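You operate a simulated robot arm through the tools that you are given. There is no shell and no other tool. Be economical: measure what you need, move in short steps, check, and stop when the job is done.

The job below is to be done with a simulated robot arm. You get a single attempt, and the scene is never put back.

Task
Put one of the string spools from the side table top on top of the beige beech blank.
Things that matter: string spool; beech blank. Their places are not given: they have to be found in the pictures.

Only the result counts: the job must be done as asked and must still hold three seconds after the hand-in. Knocking over, shifting, dropping, spilling or breaking anything else fails it.

Robot
A 7-joint arm with a two-finger parallel gripper, fixed in place. Base frame: the origin is at the foot of the arm, x ahead of it, y to its left, z up; the work surface is at about z = 800. Lengths are in mm, angles in degrees, forces in N, time in s.
With the tool pointing down near the work surface it reaches from about 240 to 680 mm from the base axis. Its first joint turns from -66.0 to 66.0 degrees. Payload 2.4 kg.
The tool frame sits at the grasp point between the pads (the TCP): z along the fingers, y along the line on which they close. The tips reach 30 mm beyond it. The gripper opens to 94 mm. The fingers are 28 mm wide and 10 mm thick; the gripper's body (50 by 96 mm) begins 55 mm behind the TCP.
Orientation is that of the tool frame in the base frame, as a unit quaternion [x, y, z, w]. With the fingers straight down and closing along the base's y, the tool's x points along the base's -x, its y along +y and its z along -z.

Tools
- The arm moves only by the tool arm_command. Its argument "increments" is a list of rows, each an object of numbers (a shift or turn left out is 0, a gripper value left out holds the last): "x", "y", "z": the shift along the tool's x, y, z in mm; "rx", "ry", "rz": the turn, a rotation vector about the tool's x, y, z in degrees. In form: [{"x": .., "y": .., "z": .., "rx": .., "ry": .., "rz": ..}, ...]. A call has 1 to 10 rows; each row shifts and turns the commanded pose from where the row before left it, along the tool's axes as they then stand. "jaw" is the gripper command, from -1 (fully open) to 1 (shut), values between in proportion, set as the call begins (left out, the last holds). Each row takes 0.2 s and may step no farther than 50 mm and 8.6 degrees from the row before; otherwise, or with a gripper value out of range, the whole call is refused. Where a pose cannot be reached the arm comes as near as it can. A force on the tool above 40 N (or 10 N above the force at the start of the call, whichever is more), or a blocked arm, ends the call early, and 0.2 s more pass. The fingers move at their own pace (about 153 mm/s each) and stop on an object; they squeeze with about 42 N. The grip force told is the motor's: it shows also when the fingers shut on nothing. Time passes only in rows, and 0.2 s behind the last, so rows that do not move let the fingers close. It gives the time, the measured TCP pose, the force on the tool (base axes), the opening and the grip force at its end, in the units of the frame above (readings bear some noise), and new pictures: "pictures" is both (left out), scene, wrist or none.
- Cameras (640 x 400 px; columns grow to the right, rows downward): "scene" is fixed at [42.9, 482.6, 1435.6]; the picture's right is [-0.67, -0.75, 0.00], its down [-0.48, 0.43, -0.77] and it looks along [0.57, -0.51, -0.64] (base axes); focal length 374 px, centre (320, 200). "wrist" rides on the gripper at [76, 14, -103] in the tool frame; the picture's right is [-0.18, 0.98, 0.00], its down [-0.75, -0.14, -0.64] and it looks along [-0.63, -0.12, 0.77] (tool axes); focal length 243 px, centre (320, 200).
- point_at(camera, pixels): for up to 12 pixels [column, row] of the newest picture of that camera ("zoom" is the newest enlarged one), the place [x, y, z] in the base frame of the surface seen there, good to about 2 mm. It takes no simulated time.
- close_up(camera, box): a new picture of the part [left, top, right, bottom] of that camera's present view, enlarged. It takes no simulated time.
- job_done(): hands the job in; it is judged then, once.

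Work in short steps. Measure before you move; look again where a grasp or a placing could have gone wrong, and mend it. You have 60 turns and 170 pictures in all, those below and enlarged ones among them. Open the gripper and draw the arm clear of the work before you hand the job in, unless the task says otherwise; then end with one line.

The tools are called after "Call:" as name(argument=value, ...) on one line, values as JSON. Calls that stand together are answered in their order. arm_command: Moves the arm, as the interface text tells. Its arguments: {"type":"object","properties":{"increments":{"type":"array"},"jaw":{"type":"number"},"pictures":{"type":"string","enum":["both","scene","wrist","none"]}},"required":["increments"]} The other tools are called the same way: point_at (camera, pixels) gives the place of the surface under pixels of a picture; close_up (camera, box) takes an enlarged picture of a part of a camera's view; job_done () hands the job in.

At the start:

```text
time_s: 0.0
tool_pos: [328.6, 61.4, 1115.8]
tcp_rot: [0.0, 1.0, 0.0, 0.001]
ft_force: [-1.2, -0.1, -0.5]
grip_width: 94.0
grasp_force: 0.0
```

scene: 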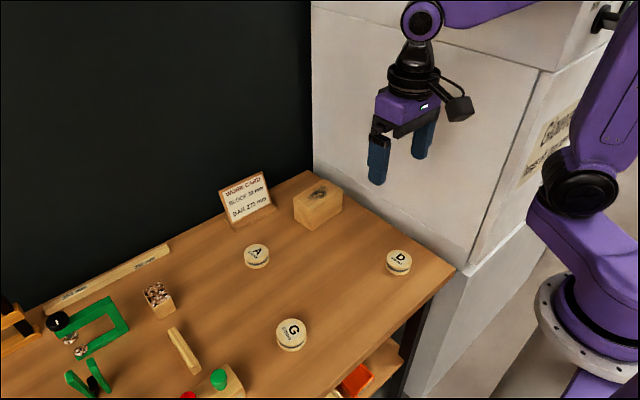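
wrist: 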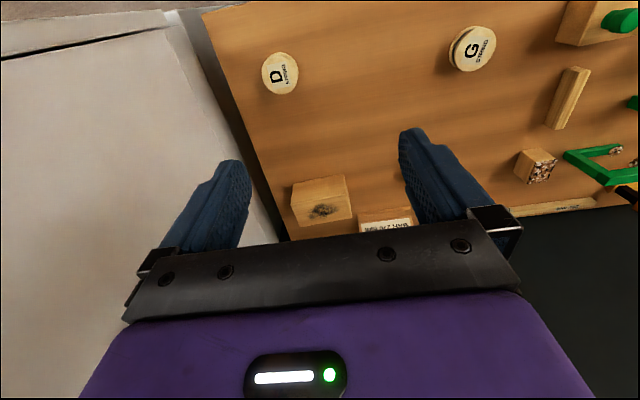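

The scene shows spools A (256,256), D (398,262), G (291,335) and a beige block at (318,204). I enlarge this area and measure.

Call:
close_up(camera="scene", box=[200, 160, 440, 310])

Call:
close_up(camera="scene", box=[0, 230, 272, 400])

Call:
point_at(camera="scene", pixels=[[256, 251], [398, 257], [291, 330], [320, 192], [297, 199], [310, 208], [340, 196], [322, 180], [310, 220], [256, 285], [398, 290], [386, 255]])

```text
2.67 times, centred on (320, 235) of scene
```

zoom: 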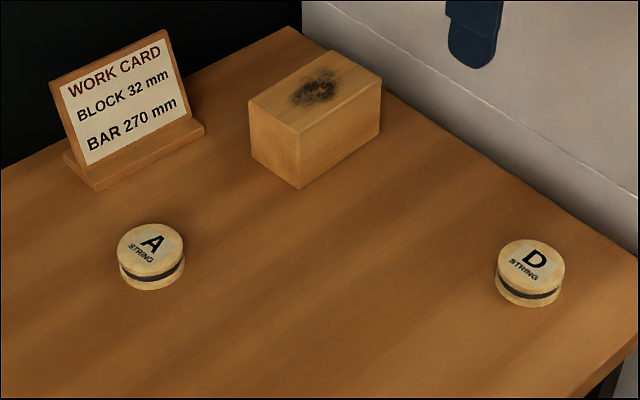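

```text
2.35 times, centred on (136, 315) of scene
```

zoom: 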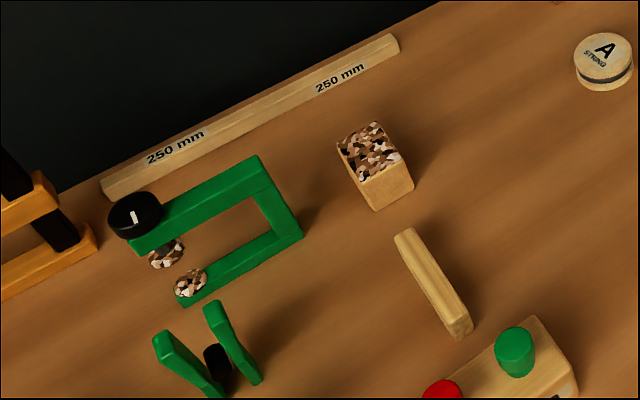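

```text
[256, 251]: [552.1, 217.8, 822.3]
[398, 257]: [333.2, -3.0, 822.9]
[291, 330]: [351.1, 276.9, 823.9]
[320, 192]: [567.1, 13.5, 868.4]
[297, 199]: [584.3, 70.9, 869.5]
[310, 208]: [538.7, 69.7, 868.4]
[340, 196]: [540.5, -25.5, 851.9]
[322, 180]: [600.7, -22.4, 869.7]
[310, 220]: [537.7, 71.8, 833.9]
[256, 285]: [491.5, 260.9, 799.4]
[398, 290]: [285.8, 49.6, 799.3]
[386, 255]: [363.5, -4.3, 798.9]
```

Block top is at z≈869, spools' tops at z≈823. I check other candidate pieces of wood and the spool details before choosing.

Call:
close_up(camera="wrist", box=[400, 0, 640, 240])

Call:
close_up(camera="scene", box=[120, 260, 420, 400])

Call:
close_up(camera="scene", box=[370, 235, 430, 285])

Call:
point_at(camera="zoom", pixels=[[300, 180], [300, 85], [300, 250], [190, 160], [405, 170], [300, 300], [230, 230], [370, 235]])

```text
1.67 times, centred on (520, 120) of wrist
```

zoom: 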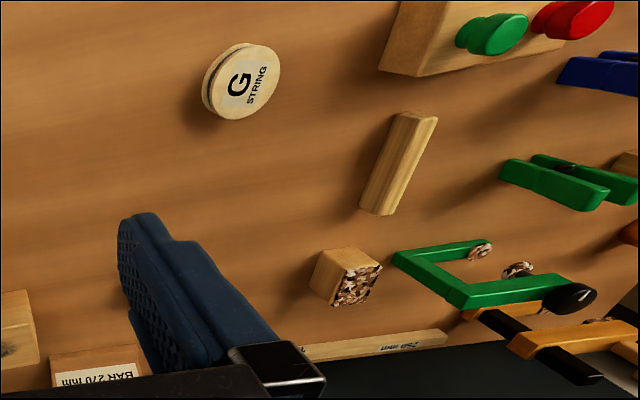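

```text
2.13 times, centred on (270, 330) of scene
```

zoom: 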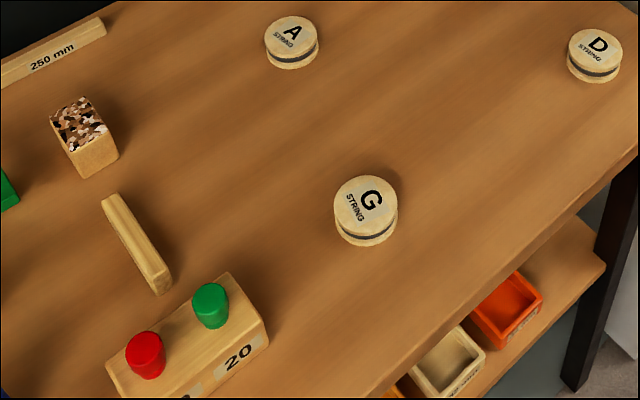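

```text
8.00 times, centred on (400, 260) of scene
```

zoom: 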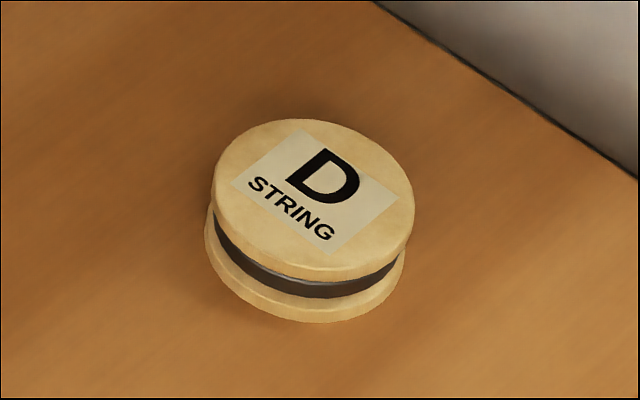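

```text
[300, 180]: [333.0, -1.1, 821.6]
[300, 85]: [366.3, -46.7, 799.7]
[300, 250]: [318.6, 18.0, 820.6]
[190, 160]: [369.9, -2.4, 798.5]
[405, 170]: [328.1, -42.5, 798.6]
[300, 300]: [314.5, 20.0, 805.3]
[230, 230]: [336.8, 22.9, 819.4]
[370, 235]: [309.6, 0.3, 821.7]
```

D's rim spans zoom columns 212–414 (≈54 mm), so its centre is about (313,199) in the zoom. I measure that, and look closely at the block top.

Call:
point_at(camera="zoom", pixels=[[313, 199], [216, 190], [410, 205], [313, 124], [313, 274], [250, 140], [370, 262], [245, 255], [380, 145]])

Call:
close_up(camera="scene", box=[282, 172, 354, 232])

Call:
close_up(camera="wrist", box=[270, 150, 430, 250])

```text
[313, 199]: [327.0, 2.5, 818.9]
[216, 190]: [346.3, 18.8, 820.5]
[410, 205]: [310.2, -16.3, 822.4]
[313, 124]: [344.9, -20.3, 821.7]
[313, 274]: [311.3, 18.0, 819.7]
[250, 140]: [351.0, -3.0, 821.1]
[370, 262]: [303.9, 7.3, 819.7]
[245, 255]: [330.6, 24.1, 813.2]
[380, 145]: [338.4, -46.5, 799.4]
```

```text
6.67 times, centred on (318, 202) of scene
```

zoom: 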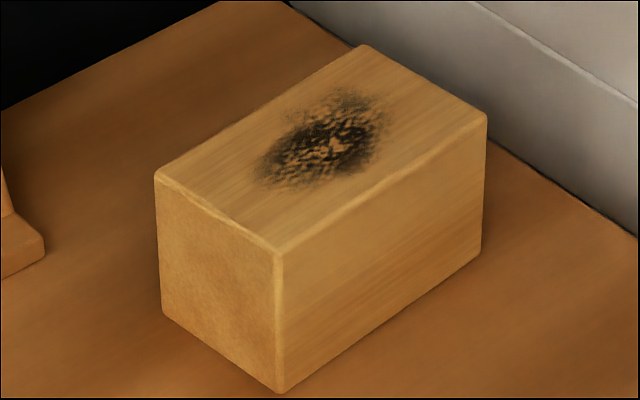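

```text
4.00 times, centred on (350, 200) of wrist
```

zoom: 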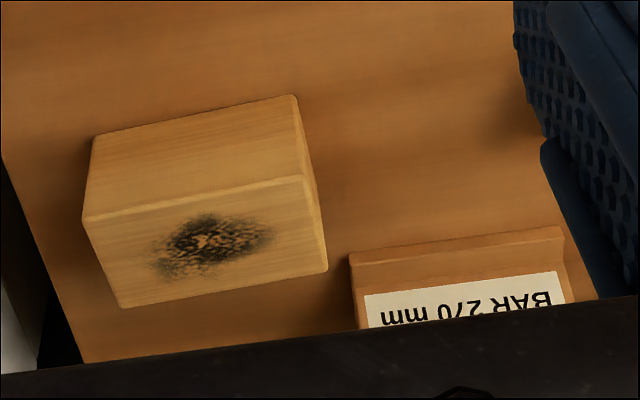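

D centre ≈ (327.5, 0, 821). Now measure block corners on the scene picture and move above D in stages.

Call:
point_at(camera="scene", pixels=[[294, 198], [312, 208], [342, 189], [324, 180], [318, 194]])

Call:
arm_command(increments=[{"y": -30, "z": 35}, {"y": -31, "x": 1, "z": 35}, {"z": 45}, {"z": 45}, {"z": 20}, {}], jaw=-1)

```text
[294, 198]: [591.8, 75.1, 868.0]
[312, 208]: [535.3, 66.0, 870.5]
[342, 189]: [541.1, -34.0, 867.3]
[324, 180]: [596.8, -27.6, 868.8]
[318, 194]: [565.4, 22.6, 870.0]
```

```text
time_s: 1.4
tool_pos: [328.0, 1.1, 935.0]
tcp_rot: [0.0, 1.0, 0.0, 0.0]
ft_force: [0.5, -0.8, -0.1]
grip_width: 93.9
grasp_force: 0.1
```

scene: 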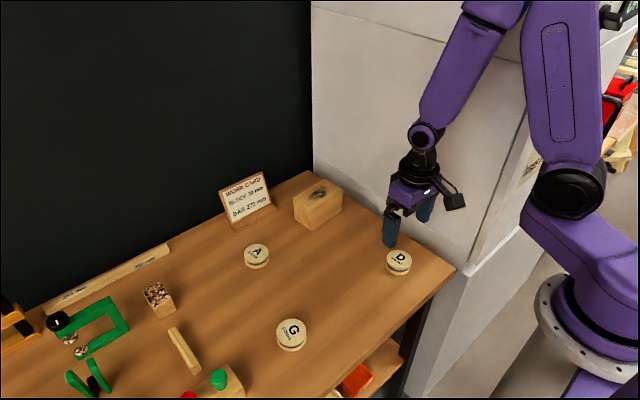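
wrist: 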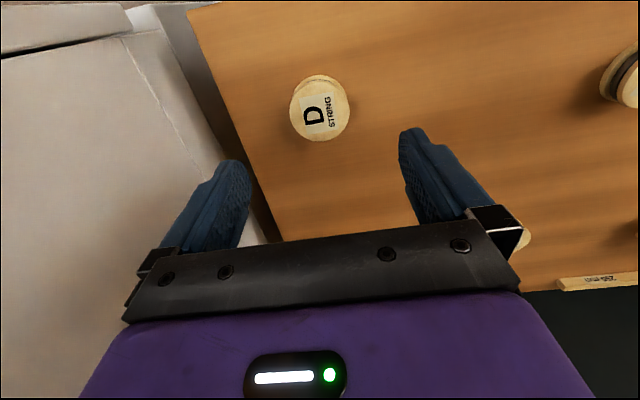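

The gripper hovers above D, which sits at wrist (320,107). I measure its rim from this view.

Call:
point_at(camera="wrist", pixels=[[293, 108], [347, 108], [320, 80], [322, 137], [320, 108]])

Call:
close_up(camera="wrist", box=[280, 65, 360, 150])

```text
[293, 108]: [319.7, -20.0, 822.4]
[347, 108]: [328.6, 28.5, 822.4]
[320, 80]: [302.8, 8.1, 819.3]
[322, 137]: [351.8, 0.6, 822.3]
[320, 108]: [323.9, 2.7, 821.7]
```

```text
4.71 times, centred on (320, 108) of wrist
```

zoom: 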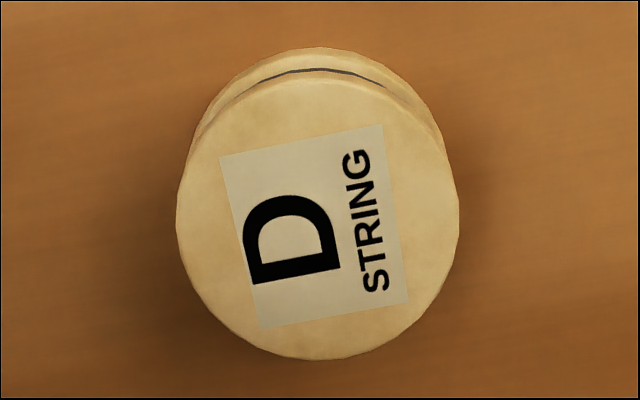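

The top-disc centre is about zoom (318,219), i.e. x≈327, y≈2, so the tool is aligned. I descend to z≈834 (tips about 4 mm above the table).

Call:
arm_command(increments=[{"z": 40, "y": 0.7}, {"z": 30}, {"z": 20}, {"z": 10.5}, {}])

```text
time_s: 2.6
tool_pos: [327.9, 2.3, 835.5]
tcp_rot: [0.001, 1.0, 0.0, 0.0]
ft_force: [-0.3, 0.7, 0.2]
grip_width: 93.7
grasp_force: 0.0
```

scene: 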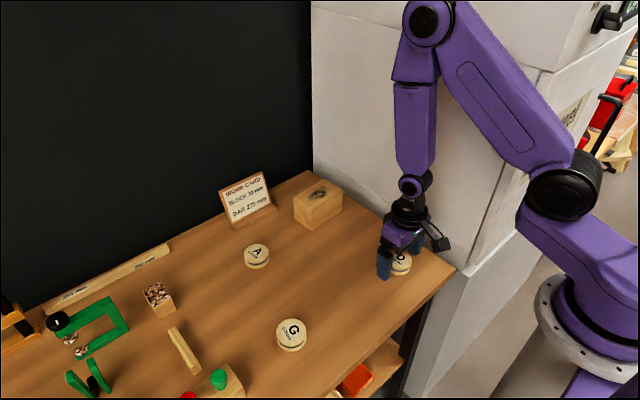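
wrist: 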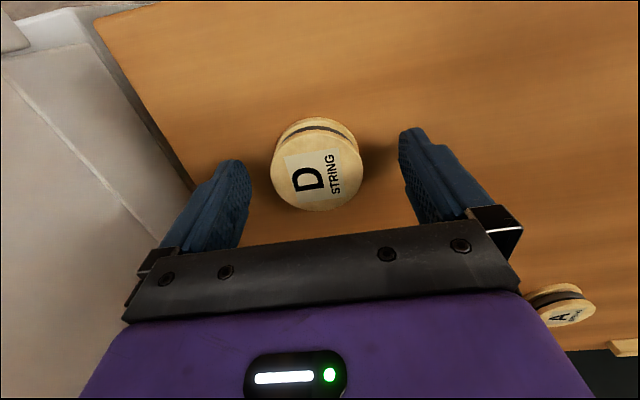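

The spool at wrist (317,172) is centred between the fingers. I go 1.5 mm lower and close.

Call:
arm_command(increments=[{"z": 1.5}, {}, {}, {}], jaw=1)

```text
time_s: 3.6
tool_pos: [328.0, 2.6, 834.3]
tcp_rot: [0.001, 1.0, -0.001, -0.001]
ft_force: [0.2, -3.2, 10.3]
grip_width: 51.4
grasp_force: 41.8
```

scene: 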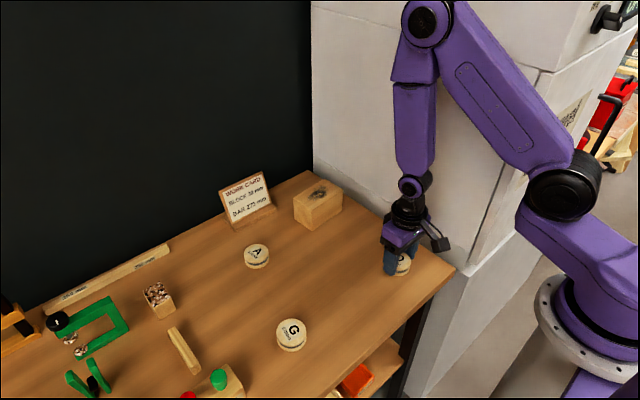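
wrist: 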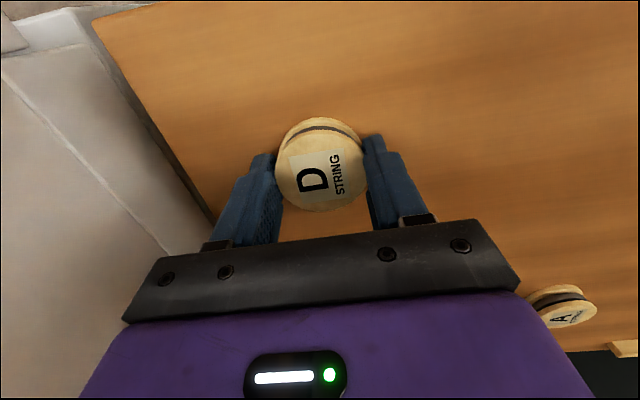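

Gripped at 51.4 mm with 42 N. I lift straight up.

Call:
arm_command(increments=[{"z": -20}, {"z": -40}, {"z": -45}, {}])

```text
time_s: 4.6
tool_pos: [326.8, 1.9, 937.9]
tcp_rot: [0.0, 1.0, -0.001, 0.0]
ft_force: [-0.6, 0.0, -0.8]
grip_width: 51.3
grasp_force: 41.8
```

scene: 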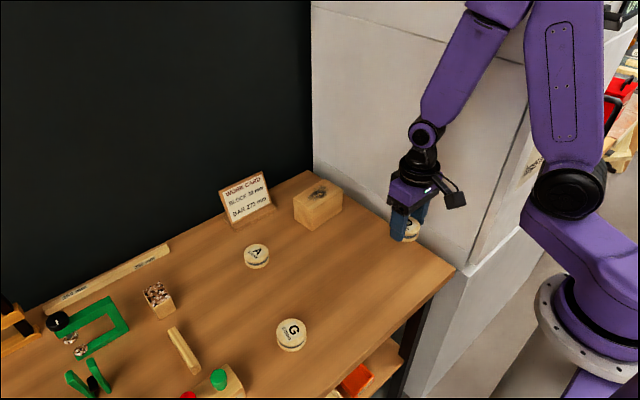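
wrist: 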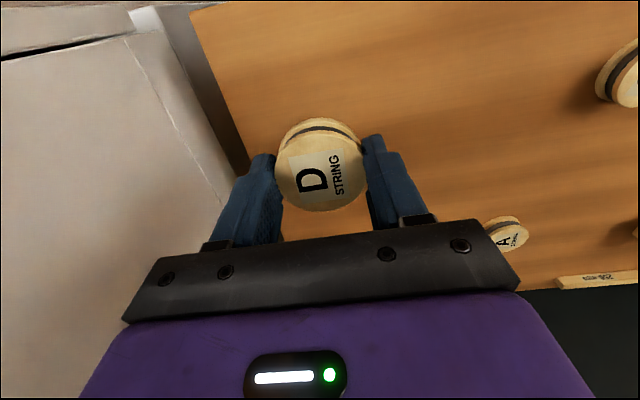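

The spool is held steady, its underside about 35 mm below the TCP. I check the work card's distance from the block and raise and carry the spool ahead.

Call:
point_at(camera="scene", pixels=[[262, 173], [274, 203], [245, 200], [222, 190]])

Call:
arm_command(increments=[{"z": -25}, {"x": -40}, {"x": -40, "y": 5}, {"x": -40, "y": 5}, {"x": -40, "y": 5}, {"x": -40, "y": 3}, {"x": -30}, {}, {}])

```text
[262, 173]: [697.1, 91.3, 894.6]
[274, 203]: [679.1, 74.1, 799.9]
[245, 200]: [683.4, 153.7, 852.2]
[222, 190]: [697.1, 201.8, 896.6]
```

```text
time_s: 6.6
tool_pos: [556.7, 19.3, 965.6]
tcp_rot: [0.0, 1.0, 0.0, 0.0]
ft_force: [0.0, -0.2, 0.3]
grip_width: 51.5
grasp_force: 42.4
```

scene: 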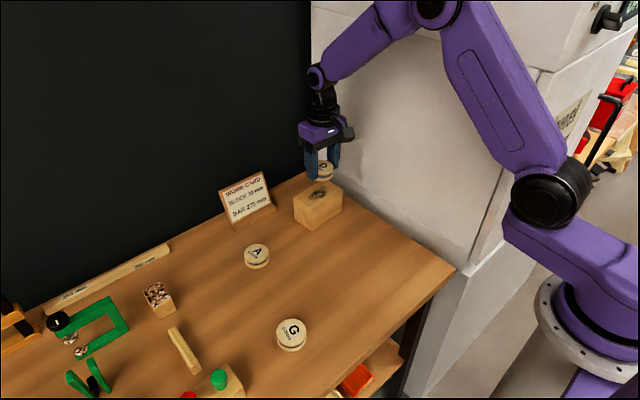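
wrist: 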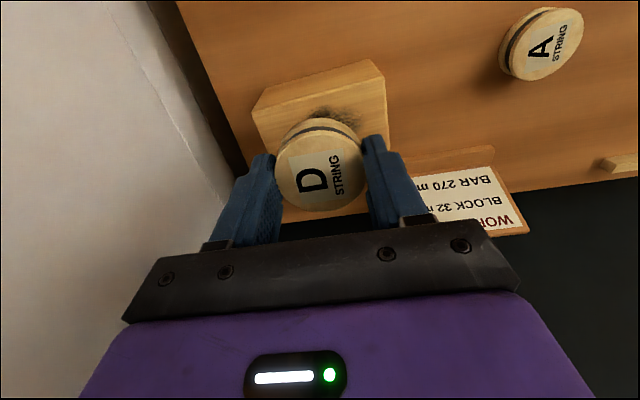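

The spool is over the block. I remeasure the block's visible top corners from the wrist view to centre it.

Call:
point_at(camera="wrist", pixels=[[256, 115], [380, 84], [384, 130], [280, 215], [365, 205], [362, 190], [320, 104], [320, 162], [320, 125], [318, 205]])

Call:
close_up(camera="wrist", box=[220, 50, 420, 230])

```text
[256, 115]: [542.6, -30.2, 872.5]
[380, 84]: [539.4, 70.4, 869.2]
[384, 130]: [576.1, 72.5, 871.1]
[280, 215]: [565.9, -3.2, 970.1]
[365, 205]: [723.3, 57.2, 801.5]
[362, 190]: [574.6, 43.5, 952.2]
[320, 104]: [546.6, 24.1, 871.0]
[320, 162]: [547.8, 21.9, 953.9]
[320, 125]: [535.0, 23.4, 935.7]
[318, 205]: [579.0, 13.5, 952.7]
```

```text
2.22 times, centred on (320, 140) of wrist
```

zoom: 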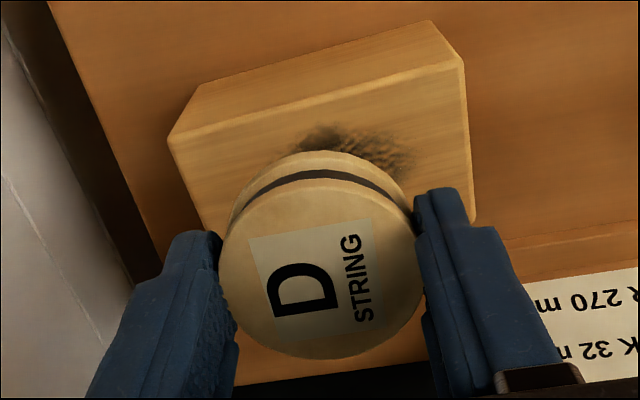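

Block top spans x≈538–595, y≈-30–72, centre about (567, 21). I shift 10 mm ahead and come down to about 3 mm above contact.

Call:
arm_command(increments=[{"x": -10, "y": 2}, {"z": 30}, {"z": 20}, {"z": 7}, {}])

```text
time_s: 7.8
tool_pos: [568.9, 20.3, 906.3]
tcp_rot: [0.0, 1.0, 0.0, 0.0]
ft_force: [0.3, -0.3, -0.2]
grip_width: 51.5
grasp_force: 41.6
```

scene: 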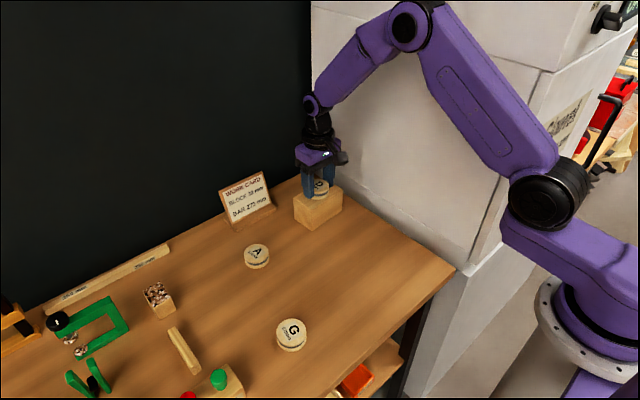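
wrist: 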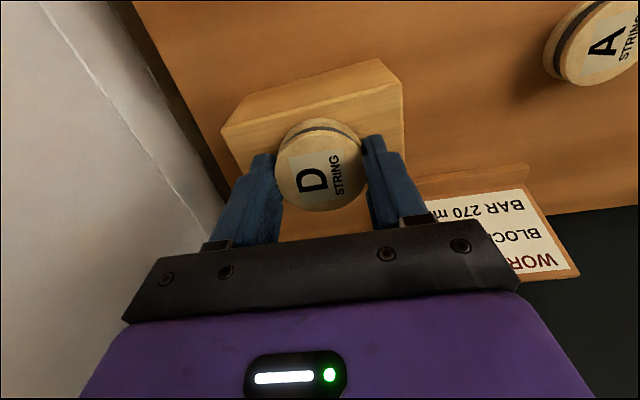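

The spool sits just above the block, centred. I lower in half-millimetre steps watching the force, shifting 1.5 mm back in x.

Call:
arm_command(increments=[{"x": 1.5}, {"z": 0.5}, {"z": 0.5}, {}], pictures="wrist")

```text
time_s: 8.8
tool_pos: [566.1, 21.1, 906.1]
tcp_rot: [0.001, 1.0, 0.0, 0.0]
ft_force: [-0.3, -0.4, -0.2]
grip_width: 51.5
grasp_force: 42.0
```

wrist: 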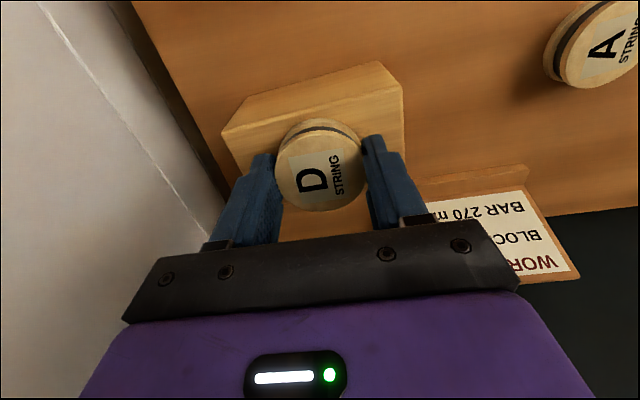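

No contact yet (force ≈ 0). I go down 1.5 mm more.

Call:
arm_command(increments=[{"z": 0.5}, {"z": 0.5}, {"z": 0.5}, {}], pictures="none")

```text
time_s: 9.8
tool_pos: [565.9, 21.7, 905.3]
tcp_rot: [0.001, 1.0, 0.0, 0.0]
ft_force: [-0.4, 0.8, 2.1]
grip_width: 51.7
grasp_force: 42.1
```

Force z is 2.1 N, possibly first contact; I go another 0.5 mm to confirm.

Call:
arm_command(increments=[{"z": 0.5}, {}], pictures="none")

```text
time_s: 10.4
tool_pos: [566.2, 20.7, 904.8]
tcp_rot: [0.0, 1.0, 0.0, 0.001]
ft_force: [-3.6, 1.8, 12.6]
grip_width: 51.2
grasp_force: 42.0
```

Contact is confirmed (12.6 N). I relieve the pressure slightly and open part way.

Call:
arm_command(increments=[{"z": -0.5}, {}], pictures="none")

Call:
arm_command(increments=[{}, {}], jaw=-0.6)

```text
time_s: 11.0
tool_pos: [566.6, 21.1, 905.1]
tcp_rot: [0.0, 1.0, 0.0, 0.002]
ft_force: [0.4, 3.5, 9.4]
grip_width: 51.3
grasp_force: 41.3
```

```text
time_s: 11.6
tool_pos: [566.4, 21.0, 904.8]
tcp_rot: [0.001, 1.0, 0.0, -0.001]
ft_force: [0.0, -0.1, 0.7]
grip_width: 75.4
grasp_force: 0.0
```

scene: 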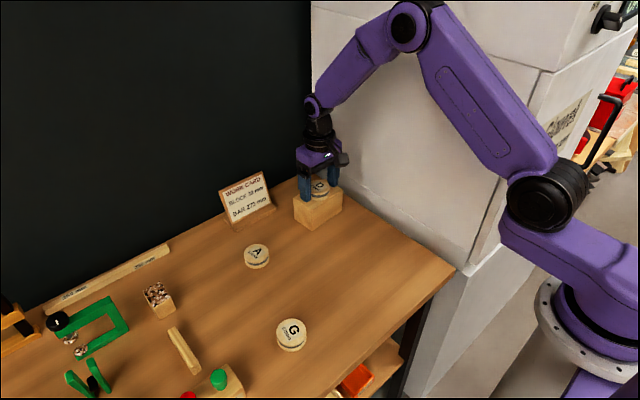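
wrist: 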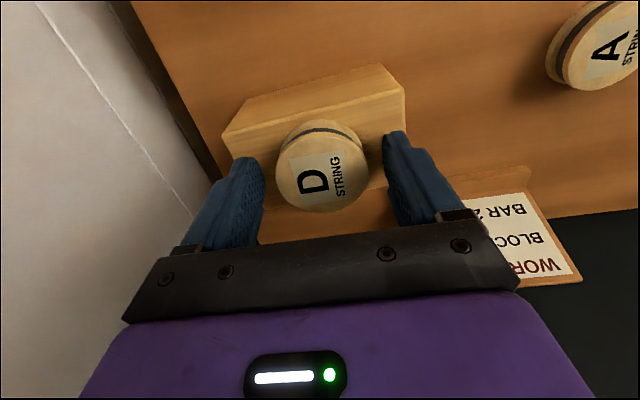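

The spool stands free between the open fingers. I rise straight up, then draw back.

Call:
arm_command(increments=[{"z": -15}, {"z": -40}, {"z": -45}, {"z": -45}, {"x": 45}, {"x": 45}, {"x": 45}, {}, {}])

Call:
close_up(camera="scene", box=[270, 160, 370, 240])

```text
time_s: 13.6
tool_pos: [430.9, 20.7, 1047.6]
tcp_rot: [0.0, 1.0, 0.0, 0.0]
ft_force: [0.0, -0.6, -0.2]
grip_width: 75.2
grasp_force: 0.1
```

scene: 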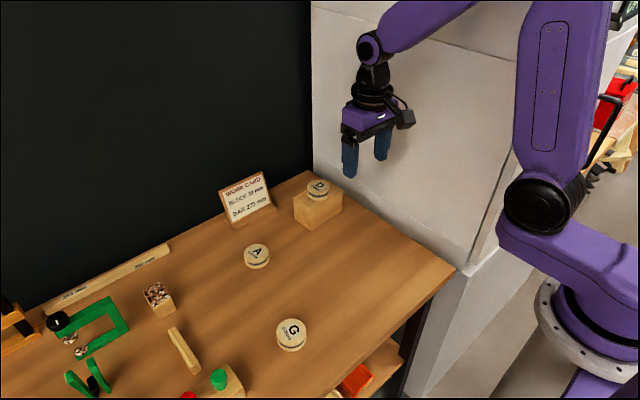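
wrist: 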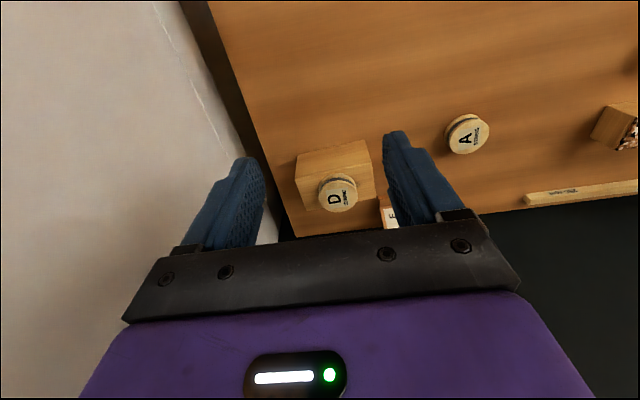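

```text
5.00 times, centred on (320, 200) of scene
```

zoom: 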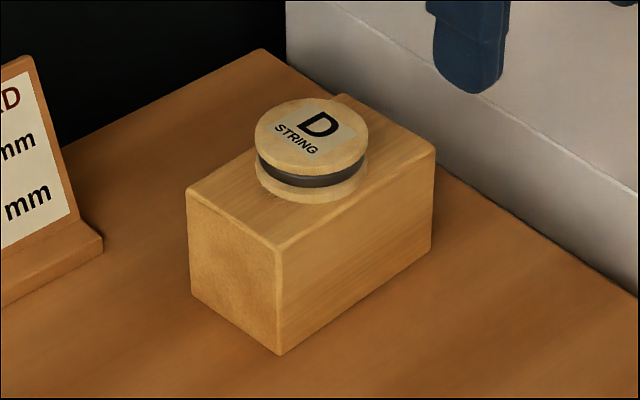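

The spool rests flat and centred on the block and nothing else moved. I open the gripper fully and hand in.

Call:
arm_command(increments=[{}, {}], jaw=-1, pictures="none")

Call:
job_done()

```text
time_s: 14.2
tool_pos: [430.9, 21.8, 1048.7]
tcp_rot: [-0.001, 1.0, 0.001, 0.0]
ft_force: [0.4, -0.1, 0.5]
grip_width: 93.8
grasp_force: 0.0
```

```text
The job is handed in.
```

String spool D from the side table top is resting flat on top of the beech blank; the gripper is open, the arm is drawn clear, and the job is handed in.
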